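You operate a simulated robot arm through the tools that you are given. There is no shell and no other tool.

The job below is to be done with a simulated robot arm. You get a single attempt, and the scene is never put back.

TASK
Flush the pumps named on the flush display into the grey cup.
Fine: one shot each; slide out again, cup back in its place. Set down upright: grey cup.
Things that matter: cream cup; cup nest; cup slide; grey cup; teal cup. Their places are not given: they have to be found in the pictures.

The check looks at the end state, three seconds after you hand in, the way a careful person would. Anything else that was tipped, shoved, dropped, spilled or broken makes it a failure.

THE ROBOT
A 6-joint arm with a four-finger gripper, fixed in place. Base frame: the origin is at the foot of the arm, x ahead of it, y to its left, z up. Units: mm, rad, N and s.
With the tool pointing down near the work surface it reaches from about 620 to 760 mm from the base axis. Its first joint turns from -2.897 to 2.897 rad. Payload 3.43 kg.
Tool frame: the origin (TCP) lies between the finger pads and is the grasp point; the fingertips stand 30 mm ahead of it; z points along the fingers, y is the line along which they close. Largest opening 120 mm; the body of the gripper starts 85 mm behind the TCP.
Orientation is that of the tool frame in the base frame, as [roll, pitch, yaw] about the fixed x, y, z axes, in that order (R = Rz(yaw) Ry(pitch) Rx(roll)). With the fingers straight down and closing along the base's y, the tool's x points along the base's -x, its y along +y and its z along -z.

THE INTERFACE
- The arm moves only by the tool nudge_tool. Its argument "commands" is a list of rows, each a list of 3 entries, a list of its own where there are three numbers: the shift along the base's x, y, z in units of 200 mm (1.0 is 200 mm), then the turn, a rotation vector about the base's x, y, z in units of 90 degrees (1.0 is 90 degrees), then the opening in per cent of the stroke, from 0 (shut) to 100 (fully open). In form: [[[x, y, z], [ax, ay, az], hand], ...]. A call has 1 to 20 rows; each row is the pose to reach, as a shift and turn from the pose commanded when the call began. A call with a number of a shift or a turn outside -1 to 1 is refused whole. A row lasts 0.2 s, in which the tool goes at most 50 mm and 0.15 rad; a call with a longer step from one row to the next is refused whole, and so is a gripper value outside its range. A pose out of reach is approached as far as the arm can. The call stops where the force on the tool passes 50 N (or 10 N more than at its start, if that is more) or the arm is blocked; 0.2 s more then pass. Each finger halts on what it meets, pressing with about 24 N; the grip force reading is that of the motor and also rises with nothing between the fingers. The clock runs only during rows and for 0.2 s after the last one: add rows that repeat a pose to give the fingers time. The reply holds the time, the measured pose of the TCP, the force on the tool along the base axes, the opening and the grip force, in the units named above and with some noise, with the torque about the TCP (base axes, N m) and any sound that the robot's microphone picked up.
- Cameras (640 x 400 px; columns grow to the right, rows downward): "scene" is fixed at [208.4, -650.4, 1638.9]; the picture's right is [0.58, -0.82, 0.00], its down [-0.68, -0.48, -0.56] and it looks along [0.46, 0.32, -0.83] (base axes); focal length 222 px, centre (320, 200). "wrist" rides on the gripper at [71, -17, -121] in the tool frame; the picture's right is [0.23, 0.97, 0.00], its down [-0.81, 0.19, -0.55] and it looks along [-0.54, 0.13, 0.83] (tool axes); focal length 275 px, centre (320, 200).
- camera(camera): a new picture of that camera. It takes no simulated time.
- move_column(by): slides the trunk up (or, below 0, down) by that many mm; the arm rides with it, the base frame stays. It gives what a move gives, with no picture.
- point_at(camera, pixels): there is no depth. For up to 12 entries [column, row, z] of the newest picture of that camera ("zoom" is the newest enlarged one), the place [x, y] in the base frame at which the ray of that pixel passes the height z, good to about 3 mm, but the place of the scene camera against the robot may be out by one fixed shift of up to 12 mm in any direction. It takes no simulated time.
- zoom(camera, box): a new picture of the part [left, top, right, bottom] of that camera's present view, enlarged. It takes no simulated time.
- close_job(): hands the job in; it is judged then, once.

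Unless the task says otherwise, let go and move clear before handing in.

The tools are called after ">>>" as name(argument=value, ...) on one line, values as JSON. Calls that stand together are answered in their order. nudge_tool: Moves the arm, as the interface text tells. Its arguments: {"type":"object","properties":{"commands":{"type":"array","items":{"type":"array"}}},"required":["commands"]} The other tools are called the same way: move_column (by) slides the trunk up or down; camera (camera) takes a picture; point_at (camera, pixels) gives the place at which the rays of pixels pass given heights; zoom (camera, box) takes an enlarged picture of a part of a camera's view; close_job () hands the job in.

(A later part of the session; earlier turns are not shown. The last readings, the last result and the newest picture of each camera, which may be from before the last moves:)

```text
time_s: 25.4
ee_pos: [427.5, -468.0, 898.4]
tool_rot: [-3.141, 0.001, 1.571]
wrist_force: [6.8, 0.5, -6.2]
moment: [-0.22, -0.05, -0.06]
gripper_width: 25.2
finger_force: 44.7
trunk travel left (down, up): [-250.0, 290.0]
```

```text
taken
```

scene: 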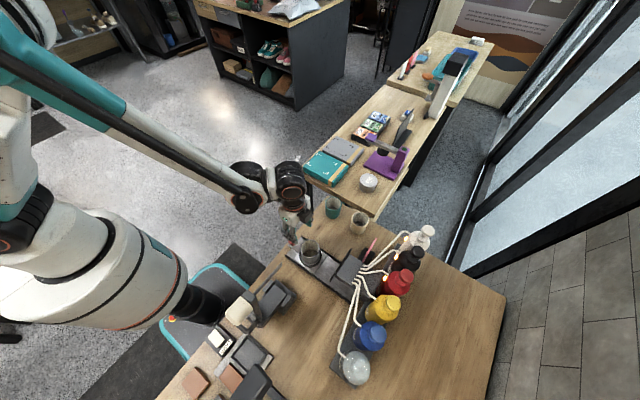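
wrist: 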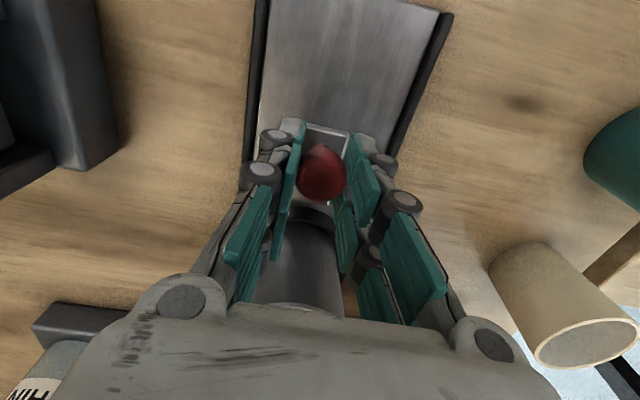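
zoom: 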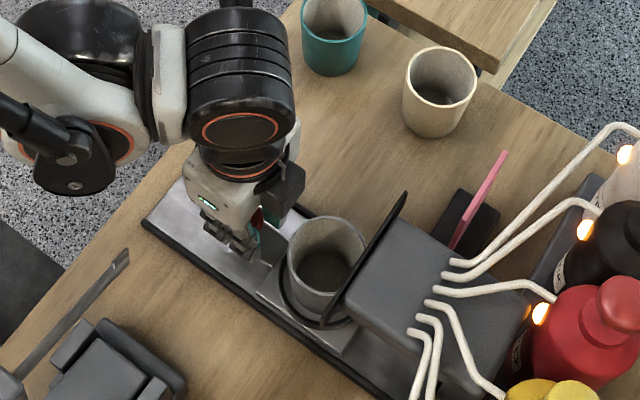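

>>> zoom(camera="scene", box=[330, 230, 380, 280])

>>> nudge_tool(commands=[[[0, -0.06, 0], [0, 0, 0], 5], [[0, -0.1, 0], [0, 0, 0], 5], [[0, -0.1, 0], [0, 0, 0], 5]])

>>> zoom(camera="scene", box=[330, 230, 380, 280])

```text
8.00 times, centred on (355, 255) of scene
```

zoom: 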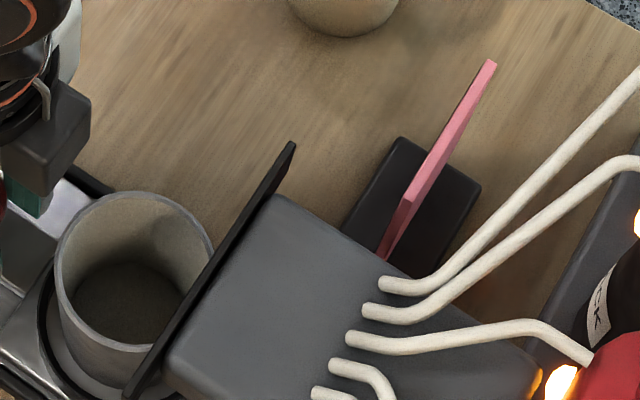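

```text
time_s: 26.1
ee_pos: [427.0, -489.8, 898.3]
tool_rot: [-3.141, 0.001, 1.571]
wrist_force: [11.7, -0.2, -0.8]
moment: [0.14, -0.2, 0.01]
gripper_width: 25.4
finger_force: 45.1
trunk travel left (down, up): [-250.0, 290.0]
```

```text
8.00 times, centred on (355, 255) of scene
```

zoom: 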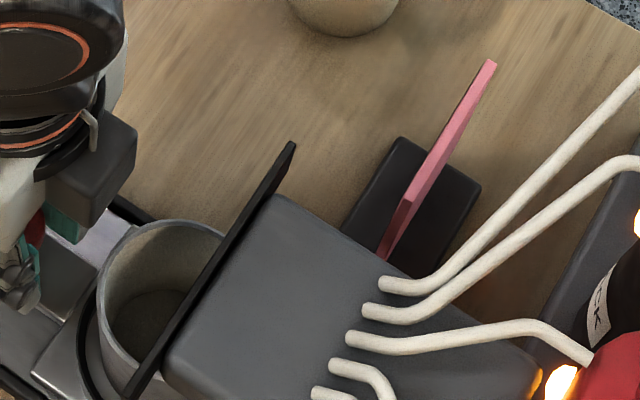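

The cup is passing under the display with no y force. Continuing in small steps, easing x by +1 mm.

>>> nudge_tool(commands=[[[0.006, -0.05, 0], [0, 0, 0], 5], [[0.006, -0.1, 0], [0, 0, 0], 5], [[0.006, -0.15, 0], [0, 0, 0], 5], [[0.006, -0.15, 0], [0, 0, 0], 5]])

>>> zoom(camera="scene", box=[310, 220, 370, 280])

>>> camera(camera="wrist")

```text
time_s: 27.1
ee_pos: [428.0, -519.1, 898.5]
tool_rot: [3.142, 0.001, 1.57]
wrist_force: [10.4, -0.9, 5.4]
moment: [0.47, -0.15, -0.05]
gripper_width: 25.7
finger_force: 44.6
trunk travel left (down, up): [-250.0, 290.0]
```

```text
6.67 times, centred on (340, 250) of scene
```

zoom: 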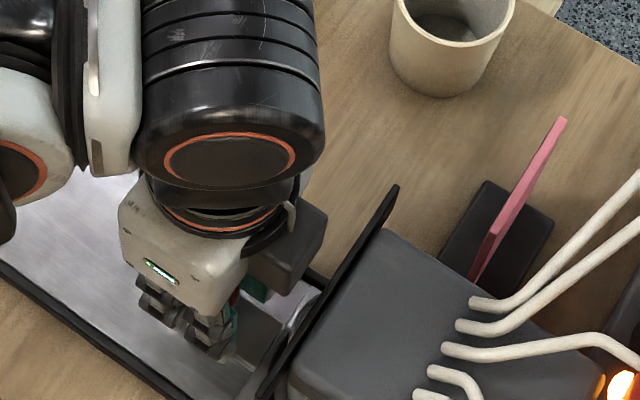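

```text
taken
```

wrist: 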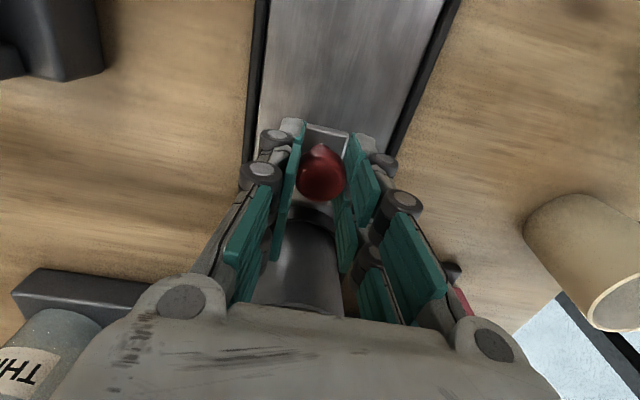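

Smooth so far (slide 139 mm in). Continuing in 10 mm steps until the stop shows up.

>>> nudge_tool(commands=[[[0.004, -0.05, -0.001], [0, 0, 0], 5], [[0.004, -0.1, -0.001], [0, 0, 0], 5], [[0.004, -0.1, -0.001], [0, 0, 0], 5]])

>>> zoom(camera="scene", box=[310, 220, 370, 280])

```text
time_s: 27.8
ee_pos: [427.8, -531.0, 897.6]
tool_rot: [-3.14, -0.007, 1.57]
wrist_force: [-4.2, 23.0, 3.9]
moment: [-2.56, -0.43, -0.39]
gripper_width: 25.4
finger_force: 44.4
trunk travel left (down, up): [-250.0, 290.0]
stopped in row 3: the force on the tool passed its limit at 62 N (the readings are from after the stop); the commanded pose is now the measured one
```

```text
6.67 times, centred on (340, 250) of scene
```

zoom: 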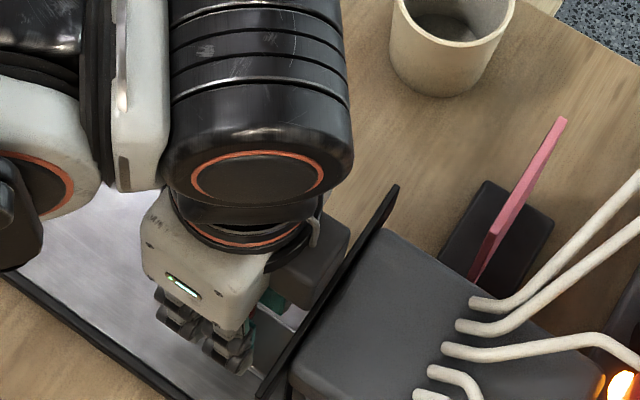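

The stop came at y=-531, but the moment (−2.56 N·m with 23 N in y) says the contact is ~110 mm above the TCP, so the gripper body likely touched the display, not the slide's end. Backing off slightly to check.

>>> nudge_tool(commands=[[[0, 0.015, 0], [0, 0, 0], 5], [[0, 0.025, 0], [0, 0, 0], 5], [[0, 0.025, 0], [0, 0, 0], 5]])

>>> zoom(camera="scene", box=[320, 230, 360, 270])

>>> camera(camera="wrist")

```text
time_s: 28.6
ee_pos: [427.6, -528.8, 898.0]
tool_rot: [-3.14, -0.003, 1.571]
wrist_force: [9.7, -1.0, 26.4]
moment: [-0.14, -0.22, -0.09]
gripper_width: 25.4
finger_force: 44.3
trunk travel left (down, up): [-250.0, 290.0]
```

```text
10.00 times, centred on (340, 250) of scene
```

zoom: 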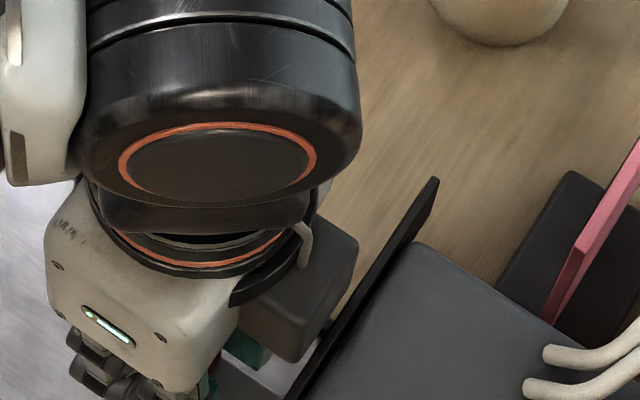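

```text
taken
```

wrist: 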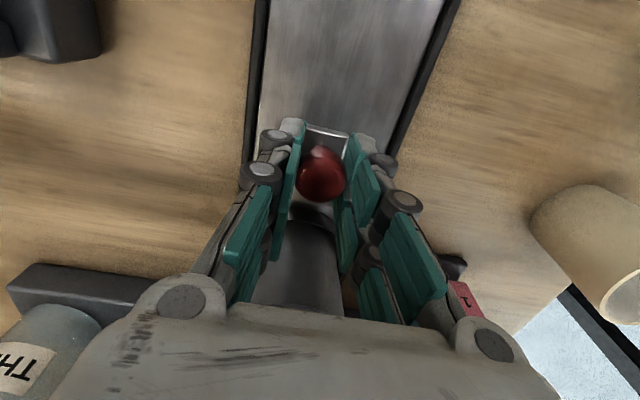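

The contact was at display height, not at the knob, and the display has not moved. I'll release the knob, back off and tilt the tool 30° (fingertips toward −y) so the gripper body stays clear of the display.

>>> nudge_tool(commands=[[[0, 0, 0], [0, 0, 0], 30], [[0, 0, 0], [0, 0, 0], 50], [[0, 0.05, 0.1], [0, 0, 0], 50], [[0, 0.15, 0.3], [0, 0, 0], 50], [[0, 0.25, 0.4], [-0.08, 0, 0], 50], [[0, 0.25, 0.4], [-0.16, 0, 0], 50], [[0, 0.25, 0.4], [-0.25, 0, 0], 50], [[0, 0.25, 0.4], [-0.333, 0, 0], 50], [[0, 0.25, 0.4], [-0.333, 0, 0], 50]])

>>> camera(camera="wrist")

>>> zoom(camera="scene", box=[290, 200, 390, 290])

```text
time_s: 30.6
ee_pos: [427.7, -479.9, 976.5]
tool_rot: [-3.139, 0.519, 1.568]
wrist_force: [0.4, 0.6, 0.2]
moment: [-0.01, 0.02, -0.01]
gripper_width: 60.0
finger_force: 0.0
trunk travel left (down, up): [-250.0, 290.0]
```

```text
taken
```

wrist: 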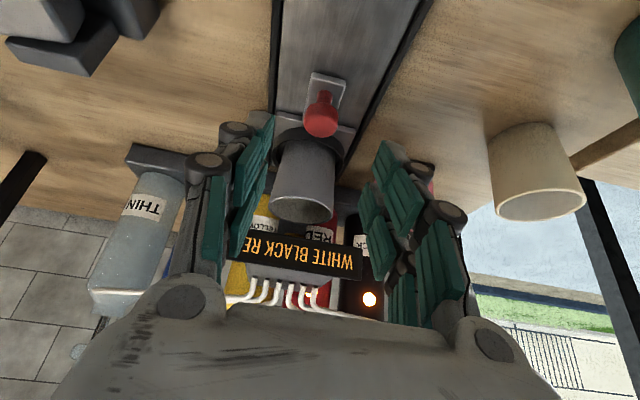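

```text
4.44 times, centred on (340, 245) of scene
```

zoom: 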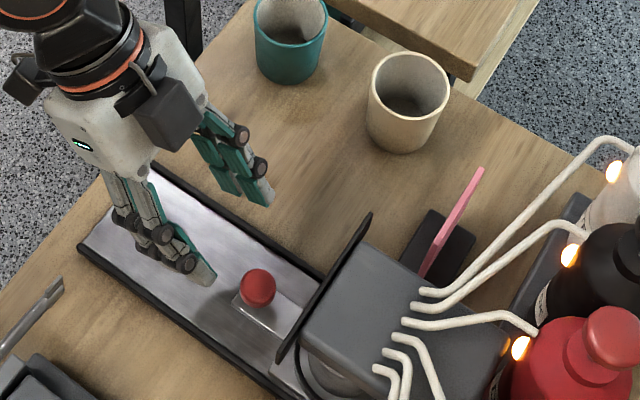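

The tilt worked; I can see the knob at (322,115), the cup at (305,180) and the display at (300,255). Zooming to see how cup, display and spouts line up.

>>> zoom(camera="wrist", box=[220, 70, 400, 310])

>>> point_at(camera="wrist", pixels=[[321, 118, 883], [321, 100, 885], [300, 205, 928], [300, 258, 960], [300, 258, 980], [285, 290, 990]])

```text
1.67 times, centred on (310, 190) of wrist
```

zoom: 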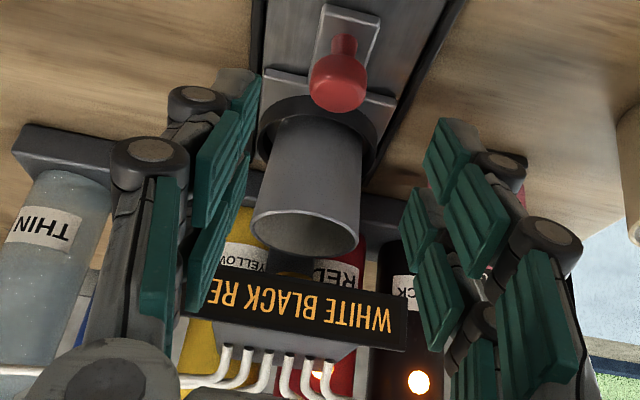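

```text
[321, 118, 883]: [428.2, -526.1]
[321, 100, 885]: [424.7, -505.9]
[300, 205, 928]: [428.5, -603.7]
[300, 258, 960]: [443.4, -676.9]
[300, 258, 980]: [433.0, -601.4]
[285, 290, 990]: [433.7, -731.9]
```

Cup is upright in the nest and the display sits well above its rim (display z≈980 vs rim 928). Approaching the knob along the tilted tool axis and gripping.

>>> nudge_tool(commands=[[[0, -0.07, -0.13], [0, 0, 0], 50], [[0, -0.14, -0.26], [0, 0, 0], 50], [[0.001, -0.21, -0.385], [0, 0, 0], 50], [[0.001, -0.21, -0.385], [0, 0, 0], 50]])

>>> camera(camera="wrist")

>>> zoom(camera="scene", box=[300, 220, 370, 280])

```text
time_s: 31.6
ee_pos: [428.4, -522.0, 898.8]
tool_rot: [-3.139, 0.516, 1.57]
wrist_force: [0.1, -0.2, 0.1]
moment: [-0.02, 0.0, -0.01]
gripper_width: 59.8
finger_force: 0.0
trunk travel left (down, up): [-250.0, 290.0]
```

```text
taken
```

wrist: 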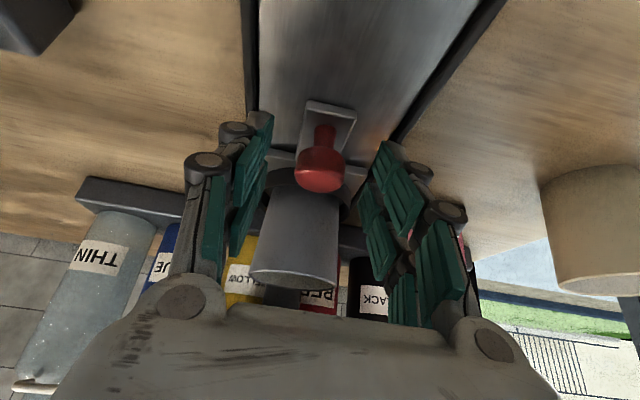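

```text
6.67 times, centred on (335, 250) of scene
```

zoom: 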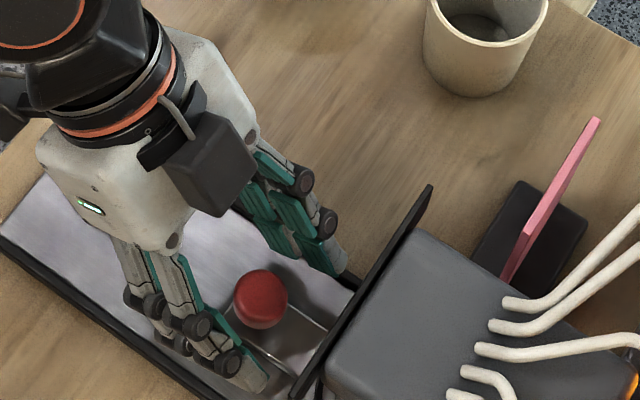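

>>> nudge_tool(commands=[[[0, 0, 0], [0, 0, 0], 30], [[0, 0, 0], [0, 0, 0], 15], [[0, 0, 0], [0, 0, 0], 5], [[0, 0, 0], [0, 0, 0], 5]])

>>> camera(camera="wrist")

```text
time_s: 32.6
ee_pos: [427.6, -521.0, 901.7]
tool_rot: [-3.14, 0.517, 1.569]
wrist_force: [-3.0, -0.6, -1.8]
moment: [-0.09, 0.05, 0.0]
gripper_width: 26.5
finger_force: 45.4
trunk travel left (down, up): [-250.0, 290.0]
```

```text
taken
```

wrist: 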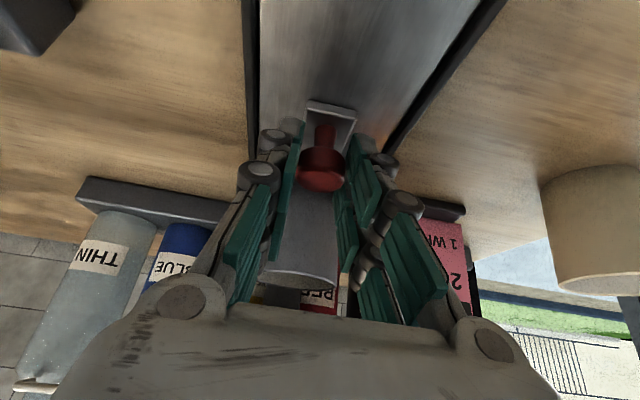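

Knob gripped at 26.5 mm with tiny loads. Pushing further −y in small steps, watching for the end stop.

>>> nudge_tool(commands=[[[0, -0.025, 0], [0, 0, 0], 5], [[0, -0.05, 0], [0, 0, 0], 5], [[0, -0.075, 0], [0, 0, 0], 5], [[0, -0.075, 0], [0, 0, 0], 5]])

>>> zoom(camera="scene", box=[300, 220, 370, 280])

```text
time_s: 33.6
ee_pos: [428.4, -535.0, 900.9]
tool_rot: [-3.141, 0.52, 1.57]
wrist_force: [-5.5, 26.4, -2.4]
moment: [0.75, -0.18, 0.14]
gripper_width: 27.6
finger_force: 45.3
trunk travel left (down, up): [-250.0, 290.0]
```

```text
6.67 times, centred on (335, 250) of scene
```

zoom: 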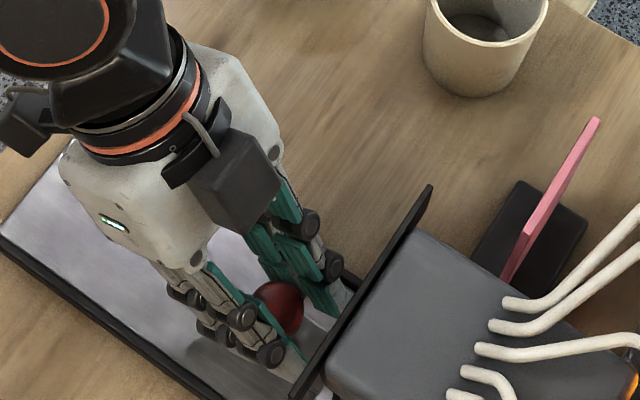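

26 N in y now acts at knob level (moment +0.75), so the slide is probably at its end stop. Checking the knob's position in the grip.

>>> camera(camera="wrist")

>>> zoom(camera="wrist", box=[240, 80, 400, 300])

```text
taken
```

wrist: 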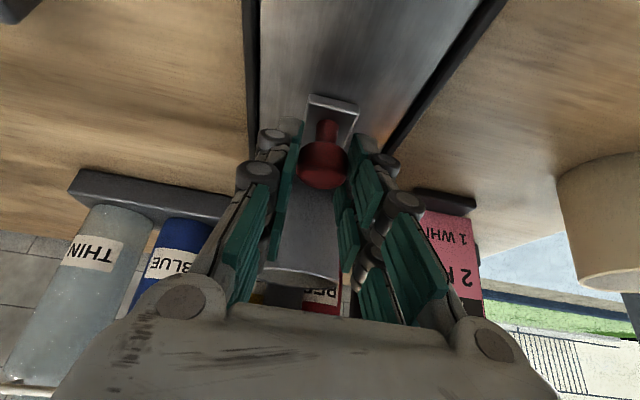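

```text
1.82 times, centred on (320, 190) of wrist
```

zoom: 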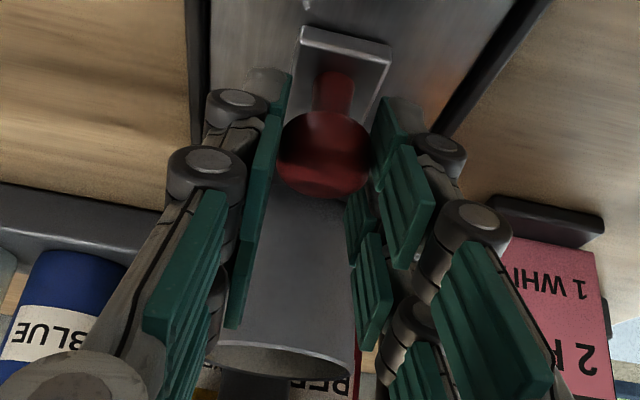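

>>> nudge_tool(commands=[[[0, -0.02, 0], [0, 0, 0], 5], [[0, -0.02, 0], [0, 0, 0], 5]])

>>> zoom(camera="wrist", box=[240, 80, 400, 300])

```text
time_s: 34.2
ee_pos: [427.0, -537.9, 902.1]
tool_rot: [3.141, 0.519, 1.569]
wrist_force: [-4.6, 25.5, 4.6]
moment: [0.65, 0.07, 0.0]
gripper_width: 26.5
finger_force: 45.0
trunk travel left (down, up): [-250.0, 290.0]
```

```text
1.82 times, centred on (320, 190) of wrist
```

zoom: 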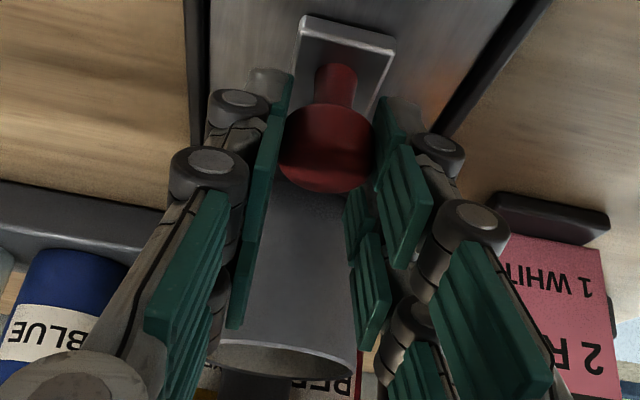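

The fingers just slip on the knob at 25 N while the slide stays put, so it's at its end stop (~160 mm travel). Releasing, backing off, and inspecting.

>>> nudge_tool(commands=[[[0, 0.01, 0], [0, 0, 0], 5], [[0, 0.02, 0], [0, 0, 0], 30], [[0, 0.02, 0], [0, 0, 0], 50], [[0, 0.1, 0.13], [0, 0, 0], 50], [[0, 0.2, 0.26], [0, 0, 0], 50], [[0, 0.3, 0.4], [0, 0, 0], 50], [[0, 0.3, 0.4], [0, 0, 0], 50]])

>>> camera(camera="wrist")

>>> zoom(camera="wrist", box=[220, 60, 400, 300])

>>> zoom(camera="scene", box=[300, 210, 440, 310])

```text
time_s: 35.8
ee_pos: [428.9, -479.0, 982.4]
tool_rot: [-3.139, 0.516, 1.57]
wrist_force: [-0.1, -0.1, 0.3]
moment: [-0.02, 0.0, 0.02]
gripper_width: 59.9
finger_force: 0.1
trunk travel left (down, up): [-250.0, 290.0]
```

```text
taken
```

wrist: 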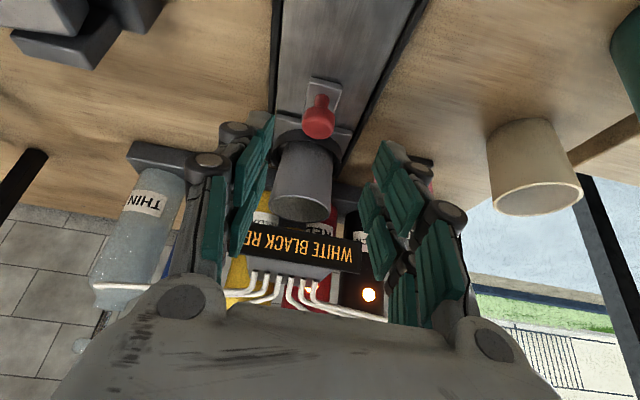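

```text
1.67 times, centred on (310, 180) of wrist
```

zoom: 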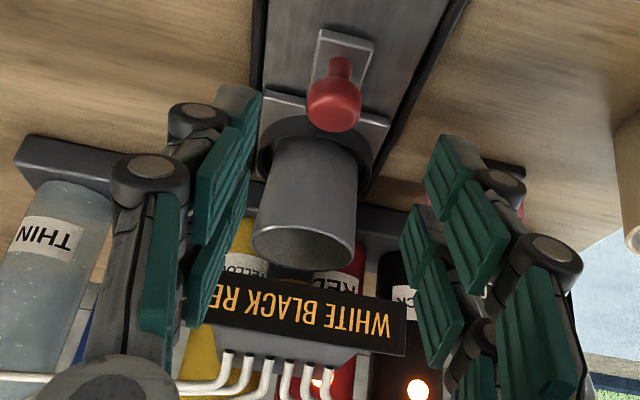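

```text
4.00 times, centred on (370, 260) of scene
```

zoom: 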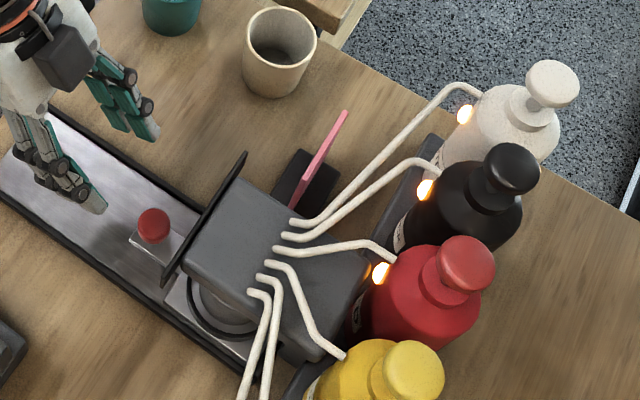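

>>> point_at(camera="scene", pixels=[[359, 274.25, 990], [359, 274.25, 1010], [364.2, 265, 1000], [353.8, 283.2, 1000], [349.5, 252, 1000], [331, 280, 980], [328.4, 266.4, 885]])

>>> point_at(camera="wrist", pixels=[[319, 122, 885], [301, 198, 928], [272, 275, 990], [313, 285, 990], [316, 100, 865]])

```text
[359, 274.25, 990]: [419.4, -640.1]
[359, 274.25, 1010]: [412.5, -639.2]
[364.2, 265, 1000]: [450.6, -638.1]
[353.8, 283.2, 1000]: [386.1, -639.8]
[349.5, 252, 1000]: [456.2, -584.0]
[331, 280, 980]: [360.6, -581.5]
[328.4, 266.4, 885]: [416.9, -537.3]
```

```text
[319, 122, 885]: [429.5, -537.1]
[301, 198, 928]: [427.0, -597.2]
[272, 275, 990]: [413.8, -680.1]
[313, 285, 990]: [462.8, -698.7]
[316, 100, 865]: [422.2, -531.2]
```

Tubes feed the manifold at y≈-640 while the cup centre is now ≈-617, so I want to check underneath that the slide really is fully in. I'll tilt more and look nearly horizontally under the manifold.

>>> nudge_tool(commands=[[[0, 0.1, 0], [-0.08, 0, 0], 70], [[0, 0.2, -0.1], [-0.15, 0, 0], 90], [[0, 0.2, -0.22], [-0.222, 0, 0], 100], [[0, 0.2, -0.22], [-0.222, 0, 0], 100]])

>>> camera(camera="wrist")

>>> zoom(camera="wrist", box=[240, 130, 400, 280])

```text
time_s: 36.8
ee_pos: [469.1, -470.4, 976.0]
tool_rot: [-3.14, 0.867, 1.57]
wrist_force: [0.4, 0.2, -0.6]
moment: [-0.01, 0.01, -0.03]
gripper_width: 120.0
finger_force: 0.0
out of reach, approached as far as the arm can: row 2, 3, 4
trunk travel left (down, up): [-250.0, 290.0]
```

```text
taken
```

wrist: 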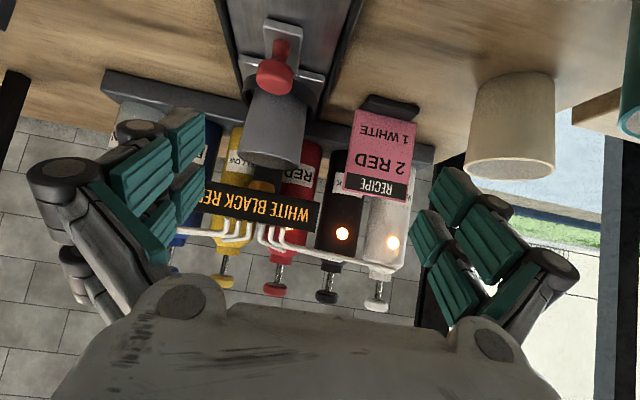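

```text
2.67 times, centred on (320, 205) of wrist
```

zoom: 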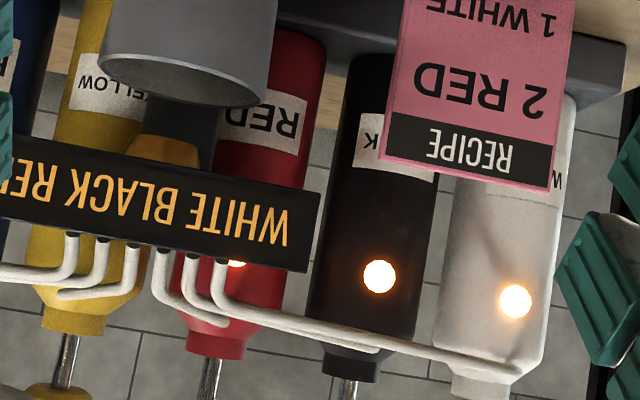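

>>> zoom(camera="wrist", box=[230, 70, 330, 240])

>>> zoom(camera="wrist", box=[235, 140, 335, 200])

```text
2.35 times, centred on (280, 155) of wrist
```

zoom: 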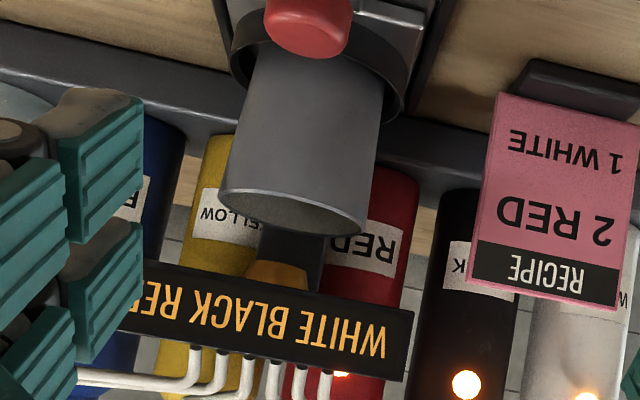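

```text
6.40 times, centred on (285, 170) of wrist
```

zoom: 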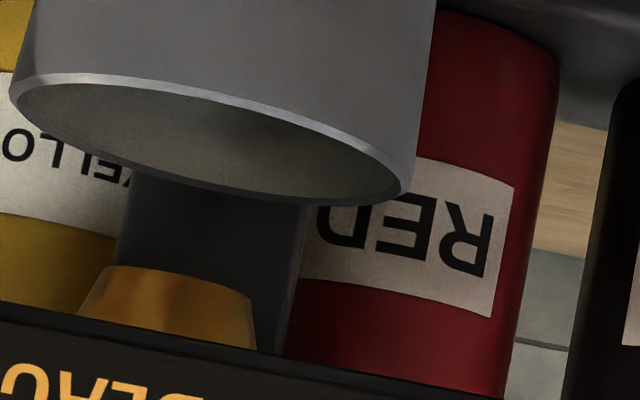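

A single brass nozzle hangs under the manifold at about wrist (261,181), in front of a dark post. Locating it against the cup rim.

>>> point_at(camera="wrist", pixels=[[260.8, 181.5, 935], [260.8, 181.5, 945], [260.8, 181.5, 955], [267.8, 159.8, 928], [267.8, 150.5, 928], [267.8, 170, 928], [262, 215, 985], [276, 77, 885]])

```text
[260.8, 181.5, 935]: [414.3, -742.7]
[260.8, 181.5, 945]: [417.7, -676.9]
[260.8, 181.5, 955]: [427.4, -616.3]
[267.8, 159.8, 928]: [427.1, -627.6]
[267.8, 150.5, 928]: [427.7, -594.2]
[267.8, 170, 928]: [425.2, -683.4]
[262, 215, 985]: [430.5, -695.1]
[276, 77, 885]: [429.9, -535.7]
```

The nozzle tip works out to ≈(427,-616) at z≈955, right over the cup centre, so the slide is fully in. Next the pumps: I'll raise the tool, yaw it +40° so the tilted fingers point radially toward the white pump, and close the fingers for pressing.

>>> nudge_tool(commands=[[[0, 0, 0.2], [0, 0, 0], 60], [[0, 0, 0.4], [0, 0, 0.09], 40], [[0, 0, 0.6], [0, 0, 0.18], 20], [[0, 0, 0.8], [0, 0, 0.27], 0], [[0, 0, 1.0], [0, 0, 0.36], 0], [[0, 0, 1.0], [0, 0, 0.44], 0], [[0, 0, 1.0], [0, 0, 0.44], 0]])

>>> camera(camera="wrist")

>>> camera(camera="scene")

```text
time_s: 38.4
ee_pos: [472.8, -467.7, 1172.8]
tool_rot: [-3.141, 0.865, 2.261]
wrist_force: [-0.3, 0.6, -0.2]
moment: [-0.02, -0.02, 0.01]
gripper_width: 0.0
finger_force: 24.0
trunk travel left (down, up): [-250.0, 290.0]
```

```text
taken
```

wrist: 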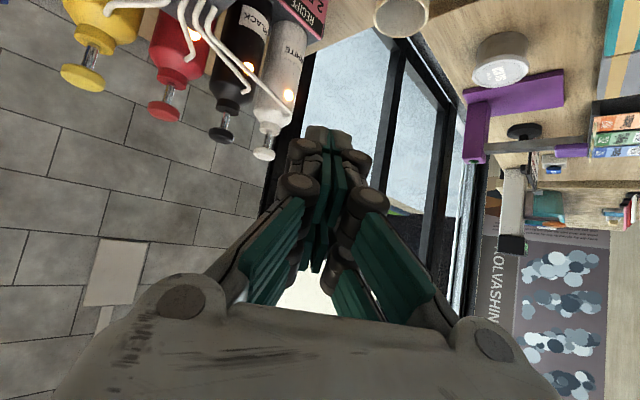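

```text
taken
```

scene: 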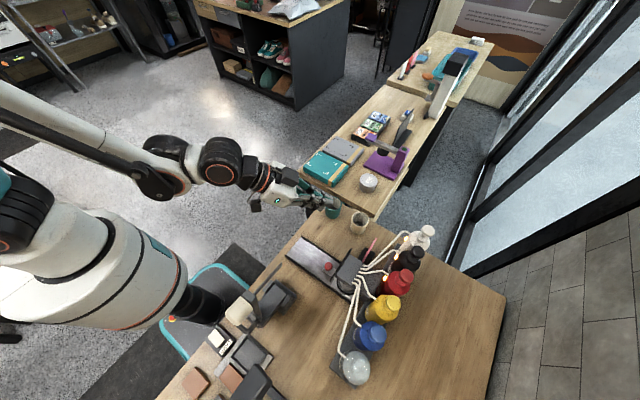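

All heads are visible: white (264,154), black (221,134), red (163,112). Zooming and locating them precisely.

>>> zoom(camera="wrist", box=[130, 60, 310, 180])

>>> point_at(camera="wrist", pixels=[[264, 154, 1060], [264, 154, 1080], [264, 154, 1100], [221, 134, 1080], [163, 112, 1080], [163, 112, 1060]])

```text
3.33 times, centred on (220, 120) of wrist
```

zoom: 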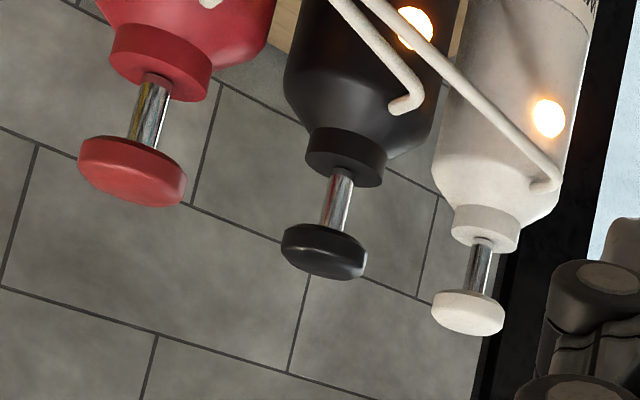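

```text
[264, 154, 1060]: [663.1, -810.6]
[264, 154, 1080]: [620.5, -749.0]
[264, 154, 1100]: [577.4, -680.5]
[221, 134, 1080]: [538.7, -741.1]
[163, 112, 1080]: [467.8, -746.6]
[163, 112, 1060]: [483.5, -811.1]
```

Heads are at z≈1080: white ≈(617,-745), black ≈(541,-742), red ≈(466,-745). Testing outward reach at a safe height of z≈1175, heading to the white pump.

>>> nudge_tool(commands=[[[0.1, -0.2, 0], [0, 0, 0], 0], [[0.2, -0.4, 0], [0, 0, 0], 0], [[0.3, -0.6, 0], [0, 0, 0], 0], [[0.4, -0.8, 0], [0, 0, 0], 0], [[0.5, -0.98, 0], [0, 0, 0], 0], [[0.5, -0.98, 0], [0, 0, 0], 0]])

>>> camera(camera="scene")

>>> camera(camera="wrist")

```text
time_s: 39.8
ee_pos: [572.1, -663.7, 1169.7]
tool_rot: [3.141, 0.865, 2.26]
wrist_force: [0.2, 0.5, 0.2]
moment: [0.0, -0.02, -0.02]
gripper_width: 0.0
finger_force: 24.3
trunk travel left (down, up): [-250.0, 290.0]
```

```text
taken
```

scene: 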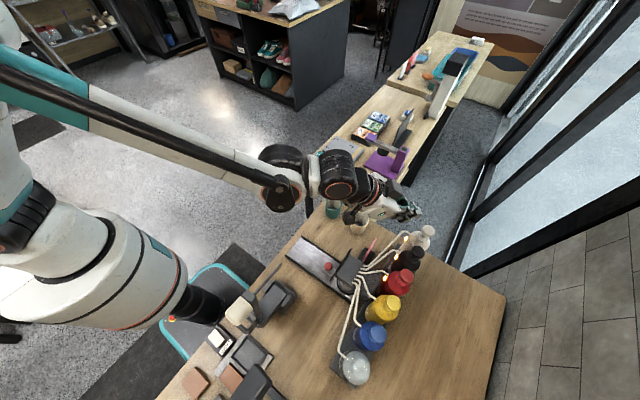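

```text
taken
```

wrist: 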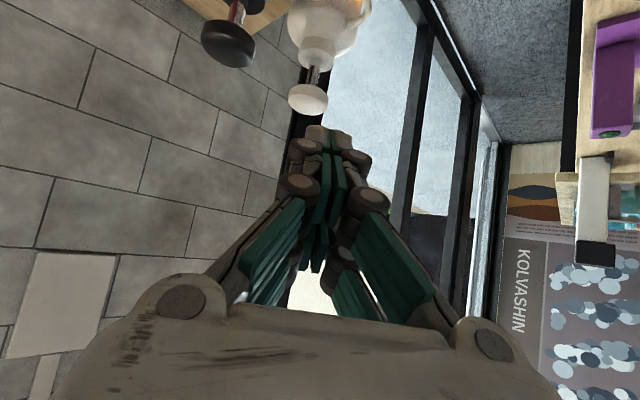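

Radius 876 was reached easily. Re-locating white and black heads from this closer view.

>>> zoom(camera="wrist", box=[190, 0, 390, 130])

>>> point_at(camera="wrist", pixels=[[308, 98, 1070], [308, 98, 1080], [308, 98, 1090], [229, 43, 1070], [229, 43, 1080], [229, 43, 1090]])

```text
3.08 times, centred on (290, 65) of wrist
```

zoom: 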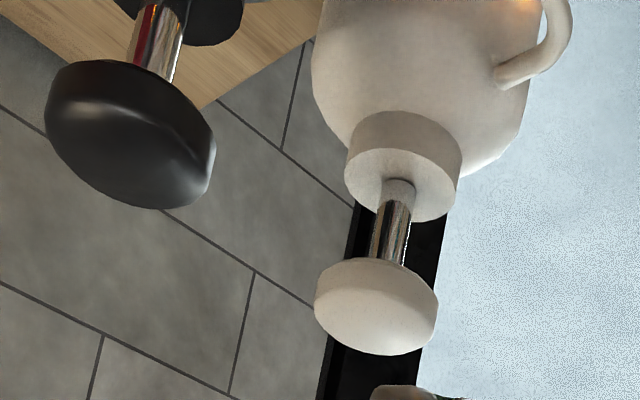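

```text
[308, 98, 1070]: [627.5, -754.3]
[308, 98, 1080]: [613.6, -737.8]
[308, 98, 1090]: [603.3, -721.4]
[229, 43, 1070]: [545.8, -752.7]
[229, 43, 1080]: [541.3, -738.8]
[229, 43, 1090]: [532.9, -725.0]
```

White head ≈(611,-735,1083), black ≈(538,-734), red ≈(465,-737). Moving the closed fingertips to hover ~20 mm above the white head.

>>> nudge_tool(commands=[[[0.07, -0.15, 0], [0, 0, 0], 0], [[0.14, -0.292, 0], [0, 0, 0], 0], [[0.14, -0.292, -0.1], [0, 0, 0], 0], [[0.14, -0.292, -0.19], [0, 0, 0], 0], [[0.14, -0.292, -0.19], [0, 0, 0], 0]])

>>> camera(camera="wrist")

>>> zoom(camera="scene", box=[370, 180, 470, 270])

```text
time_s: 41.0
ee_pos: [600.2, -722.0, 1132.7]
tool_rot: [-3.14, 0.867, 2.261]
wrist_force: [-0.3, 0.2, 0.1]
moment: [-0.01, -0.01, 0.01]
gripper_width: 0.0
finger_force: 23.6
trunk travel left (down, up): [-250.0, 290.0]
```

```text
taken
```

wrist: 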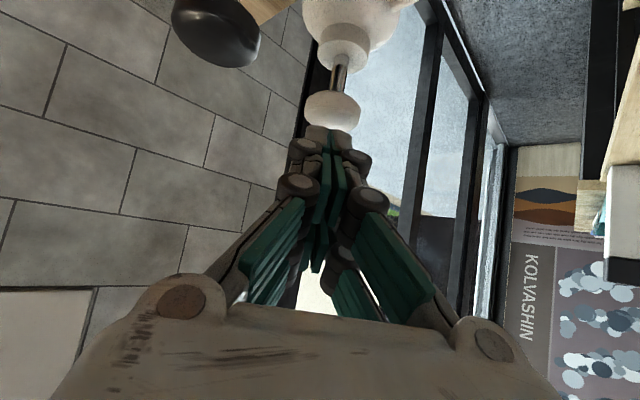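

```text
4.44 times, centred on (420, 225) of scene
```

zoom: 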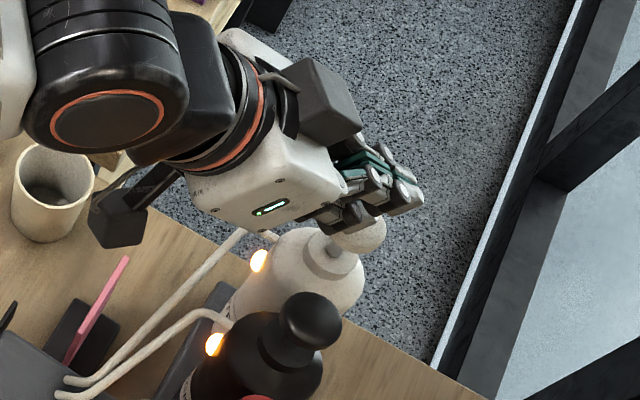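

>>> point_at(camera="wrist", pixels=[[332, 109, 1078], [332, 109, 1083], [332, 109, 1088], [306, 108, 1083], [360, 110, 1083], [328, 127, 1106]])

>>> zoom(camera="wrist", box=[270, 60, 390, 180])

```text
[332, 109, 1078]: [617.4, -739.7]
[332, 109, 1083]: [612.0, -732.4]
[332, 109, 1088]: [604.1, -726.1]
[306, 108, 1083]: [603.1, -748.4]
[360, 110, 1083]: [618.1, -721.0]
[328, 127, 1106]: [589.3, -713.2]
```

```text
3.33 times, centred on (330, 120) of wrist
```

zoom: 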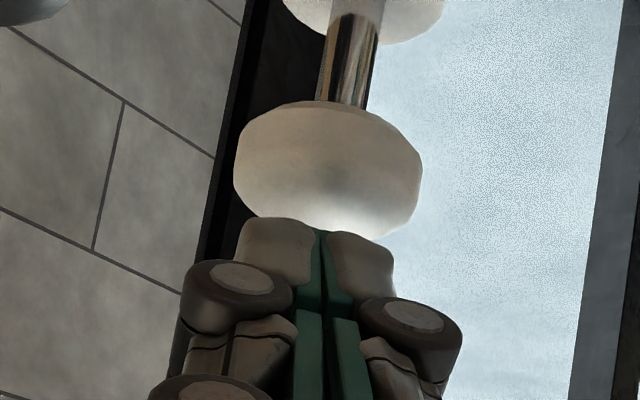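

Tip is laterally centred on the white head. Fusing views, the head centre is ≈(616,-738); I'll shift slightly outward and lower 15 mm, then press in small steps.

>>> nudge_tool(commands=[[[0.012, -0.014, 0], [0, 0, 0], 0], [[0.012, -0.014, -0.04], [0, 0, 0], 0], [[0.012, -0.014, -0.075], [0, 0, 0], 0], [[0.012, -0.014, -0.075], [0, 0, 0], 0]])

>>> zoom(camera="wrist", box=[270, 60, 390, 180])

>>> zoom(camera="scene", box=[400, 200, 460, 250])

```text
time_s: 42.0
ee_pos: [603.4, -725.0, 1118.9]
tool_rot: [-3.14, 0.866, 2.26]
wrist_force: [0.1, -0.3, 3.8]
moment: [-0.06, 0.01, 0.0]
gripper_width: 6.0
finger_force: 33.6
trunk travel left (down, up): [-250.0, 290.0]
```

```text
3.33 times, centred on (330, 120) of wrist
```

zoom: 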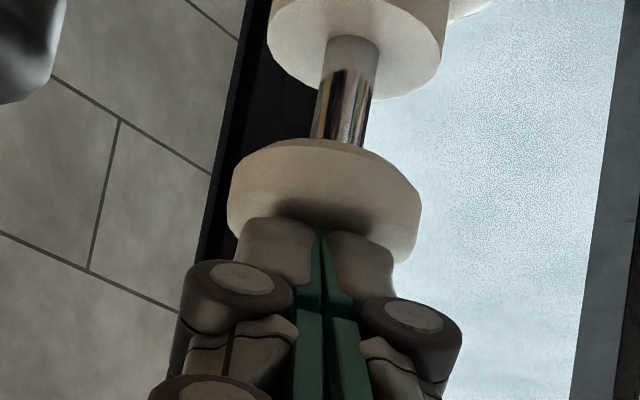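

```text
8.00 times, centred on (430, 225) of scene
```

zoom: 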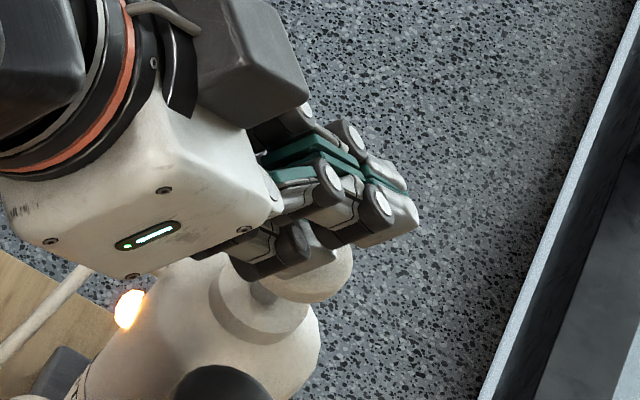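

Contact: 3.8 N up at TCP z=1118.9 and the fingers spread to 6 mm, because the tilted tip corner meets the head. A flatter contact is better, so I'll lift off and check whether a smaller tilt (30°) is reachable here.

>>> nudge_tool(commands=[[[0, 0, 0.1], [0, 0, 0], 0], [[0, 0, 0.25], [0, 0, 0], 0], [[0, 0, 0.25], [0, 0, 0], 0]])

>>> zoom(camera="wrist", box=[220, 20, 420, 180])

```text
time_s: 42.8
ee_pos: [603.5, -726.0, 1169.1]
tool_rot: [-3.141, 0.865, 2.262]
wrist_force: [0.0, -0.1, 0.6]
moment: [-0.01, -0.03, 0.0]
gripper_width: 0.1
finger_force: 33.8
trunk travel left (down, up): [-250.0, 290.0]
```

```text
2.50 times, centred on (320, 100) of wrist
```

zoom: 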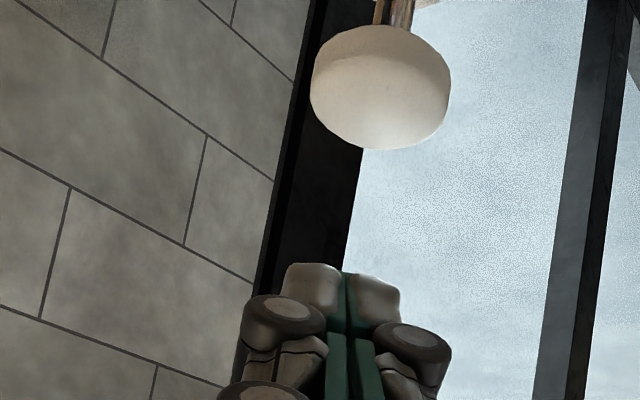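

>>> nudge_tool(commands=[[[0, 0, 0], [0.06, 0.049, 0], 0], [[0, 0, 0], [0.12, 0.099, 0], 0], [[0, 0, 0], [0.1716, 0.1413, 0], 0], [[0, 0, 0], [0.1716, 0.1413, 0], 0]])

>>> camera(camera="wrist")

>>> camera(camera="scene")

```text
time_s: 43.8
ee_pos: [603.6, -726.5, 1168.6]
tool_rot: [-3.141, 0.515, 2.26]
wrist_force: [-0.1, -0.6, 0.3]
moment: [-0.01, 0.05, 0.0]
gripper_width: 0.2
finger_force: 33.7
trunk travel left (down, up): [-250.0, 290.0]
```

```text
taken
```

wrist: 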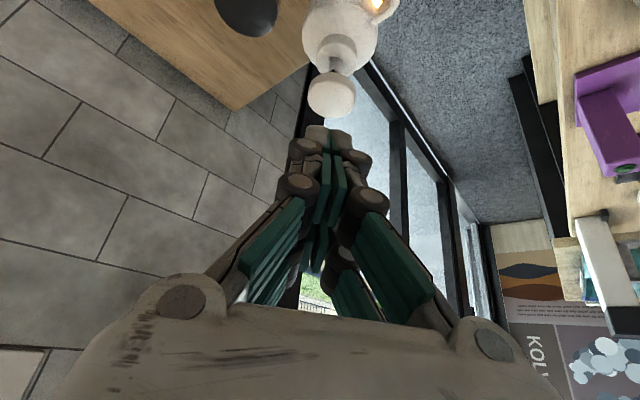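

```text
taken
```

scene: 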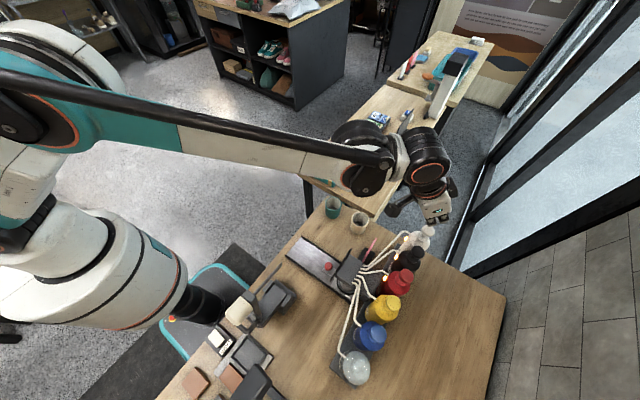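

30° is reachable here, and there seems to be reach left. Trying fully vertical (30° more) at the same TCP.

>>> nudge_tool(commands=[[[0, 0, 0], [0.065, 0.053, 0], 0], [[0, 0, 0], [0.13, 0.106, 0], 0], [[0, 0, 0], [0.19, 0.157, 0], 0], [[0, 0, 0], [0.253, 0.2085, 0], 0], [[0, 0, 0], [0.253, 0.2085, 0], 0]])

>>> camera(camera="wrist")

```text
time_s: 45.0
ee_pos: [579.1, -696.5, 1164.1]
tool_rot: [-3.141, 0.001, 2.261]
wrist_force: [0.0, 1.2, 0.9]
moment: [-0.03, -0.04, -0.01]
gripper_width: 0.1
finger_force: 33.7
out of reach, approached as far as the arm can: row 3, 4, 5
trunk travel left (down, up): [-250.0, 290.0]
```

```text
taken
```

wrist: 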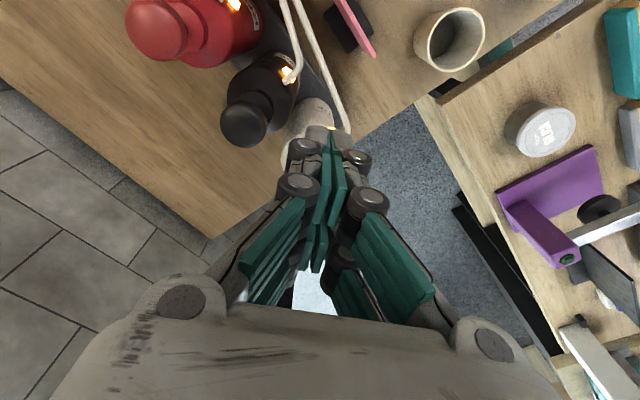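

Vertical tops out at radius ≈905, so white needs ~20° tilt; red and black can be near vertical. From this steep view I'll pin down black (244,119) and red (157,28) heads.

>>> zoom(camera="wrist", box=[120, 0, 340, 150])

>>> point_at(camera="wrist", pixels=[[243, 120, 1080], [243, 120, 1088], [157, 27, 1080], [157, 27, 1088]])

```text
2.67 times, centred on (230, 75) of wrist
```

zoom: 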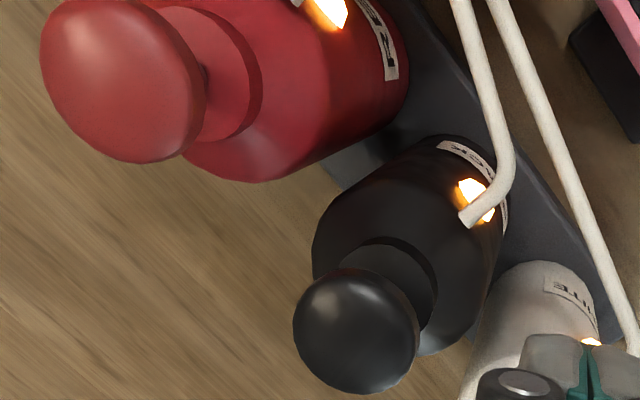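

```text
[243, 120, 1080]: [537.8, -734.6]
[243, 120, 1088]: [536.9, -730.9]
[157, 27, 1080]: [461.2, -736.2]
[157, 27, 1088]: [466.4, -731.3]
```

Heads line up at y≈-734.5 with ~74 mm spacing: white x≈611, black ≈537, red ≈463.5, top z≈1090. Setting a 20° tilt and hovering over the white head.

>>> nudge_tool(commands=[[[0, 0, 0.03], [-0.06, -0.049, 0], 0], [[0.03, -0.04, 0.03], [-0.12, -0.099, 0], 0], [[0.09, -0.11, 0], [-0.1716, -0.1413, 0], 0], [[0.14, -0.166, -0.05], [-0.1716, -0.1413, 0], 0], [[0.14, -0.166, -0.07], [-0.1716, -0.1413, 0], 0], [[0.14, -0.166, -0.07], [-0.1716, -0.1413, 0], 0]])

>>> camera(camera="wrist")

>>> zoom(camera="scene", box=[390, 190, 470, 260])

```text
time_s: 46.4
ee_pos: [607.7, -729.5, 1149.9]
tool_rot: [-3.141, 0.352, 2.261]
wrist_force: [0.4, -0.3, -0.3]
moment: [-0.02, -0.01, -0.05]
gripper_width: 0.0
finger_force: 33.4
trunk travel left (down, up): [-250.0, 290.0]
```

```text
taken
```

wrist: 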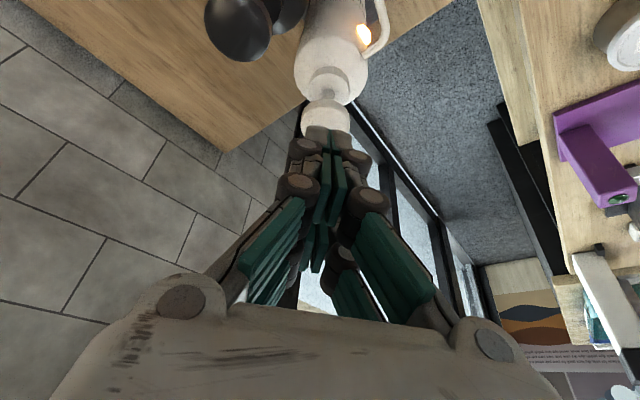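

```text
5.71 times, centred on (430, 225) of scene
```

zoom: 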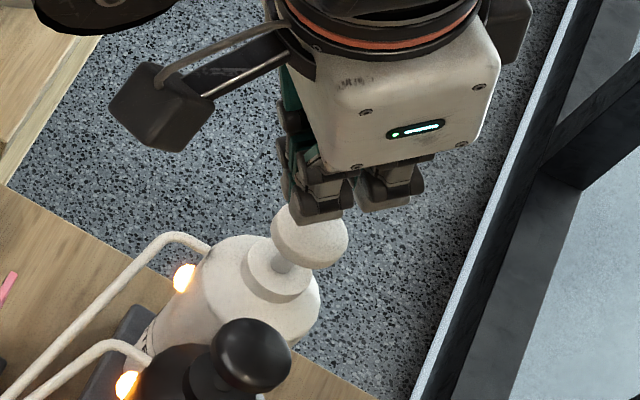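

>>> point_at(camera="scene", pixels=[[431, 228, 1120], [442, 225.5, 1120], [427.9, 230.6, 1085], [427.9, 230.6, 1080]])

>>> point_at(camera="wrist", pixels=[[326, 118, 1080], [326, 118, 1085]])

>>> zoom(camera="wrist", box=[270, 70, 390, 190])

```text
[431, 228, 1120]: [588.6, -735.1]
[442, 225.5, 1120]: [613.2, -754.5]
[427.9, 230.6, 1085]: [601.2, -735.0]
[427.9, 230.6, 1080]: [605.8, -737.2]
```

```text
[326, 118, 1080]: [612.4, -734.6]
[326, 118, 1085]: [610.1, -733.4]
```

```text
3.33 times, centred on (330, 130) of wrist
```

zoom: 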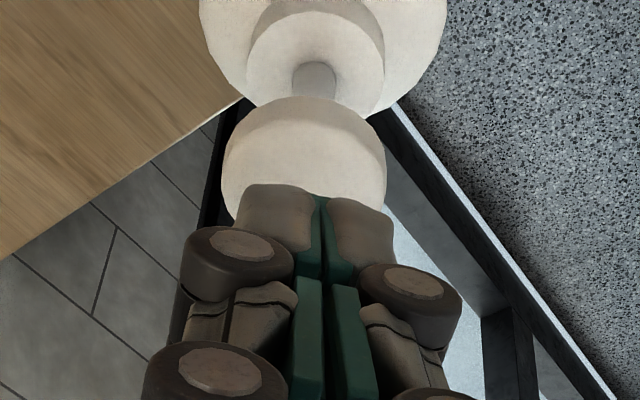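

Both cameras agree: the fingertip pair is ~8 mm outward of the head centre. Shifting 4 mm inward and lowering until contact.

>>> nudge_tool(commands=[[[-0.0125, 0.015, -0.05], [0, 0, 0], 0], [[-0.0125, 0.015, -0.1], [0, 0, 0], 0], [[-0.0125, 0.015, -0.13], [0, 0, 0], 0], [[-0.0125, 0.015, -0.13], [0, 0, 0], 0]])

>>> zoom(camera="scene", box=[400, 200, 460, 250])

```text
time_s: 47.4
ee_pos: [605.2, -726.9, 1123.1]
tool_rot: [3.141, 0.351, 2.262]
wrist_force: [-0.7, 0.7, -0.3]
moment: [-0.03, 0.0, -0.02]
gripper_width: 0.1
finger_force: 33.4
trunk travel left (down, up): [-250.0, 290.0]
```

```text
8.00 times, centred on (430, 225) of scene
```

zoom: 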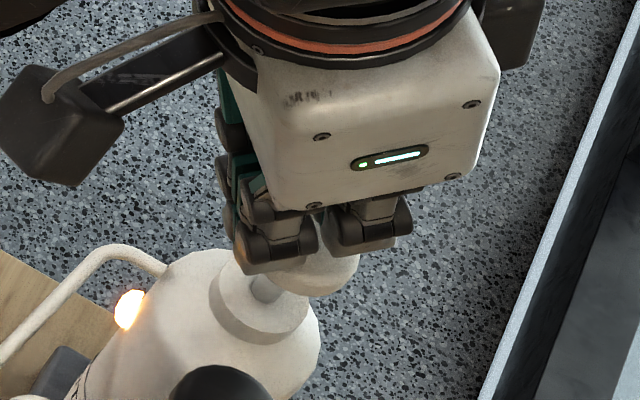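

No contact yet at z=1123 and the tips are centred above the head. Continuing down in 2 mm steps.

>>> nudge_tool(commands=[[[0, 0, -0.01], [0, 0, 0], 0], [[0, 0, -0.02], [0, 0, 0], 0], [[0, 0, -0.03], [0, 0, 0], 0], [[0, 0, -0.04], [0, 0, 0], 0], [[0, 0, -0.05], [0, 0, 0], 0]])

```text
time_s: 48.6
ee_pos: [604.2, -725.6, 1113.7]
tool_rot: [-3.141, 0.351, 2.261]
wrist_force: [0.6, -0.5, 1.9]
moment: [0.01, 0.0, 0.0]
gripper_width: 6.0
finger_force: 33.4
trunk travel left (down, up): [-250.0, 290.0]
```

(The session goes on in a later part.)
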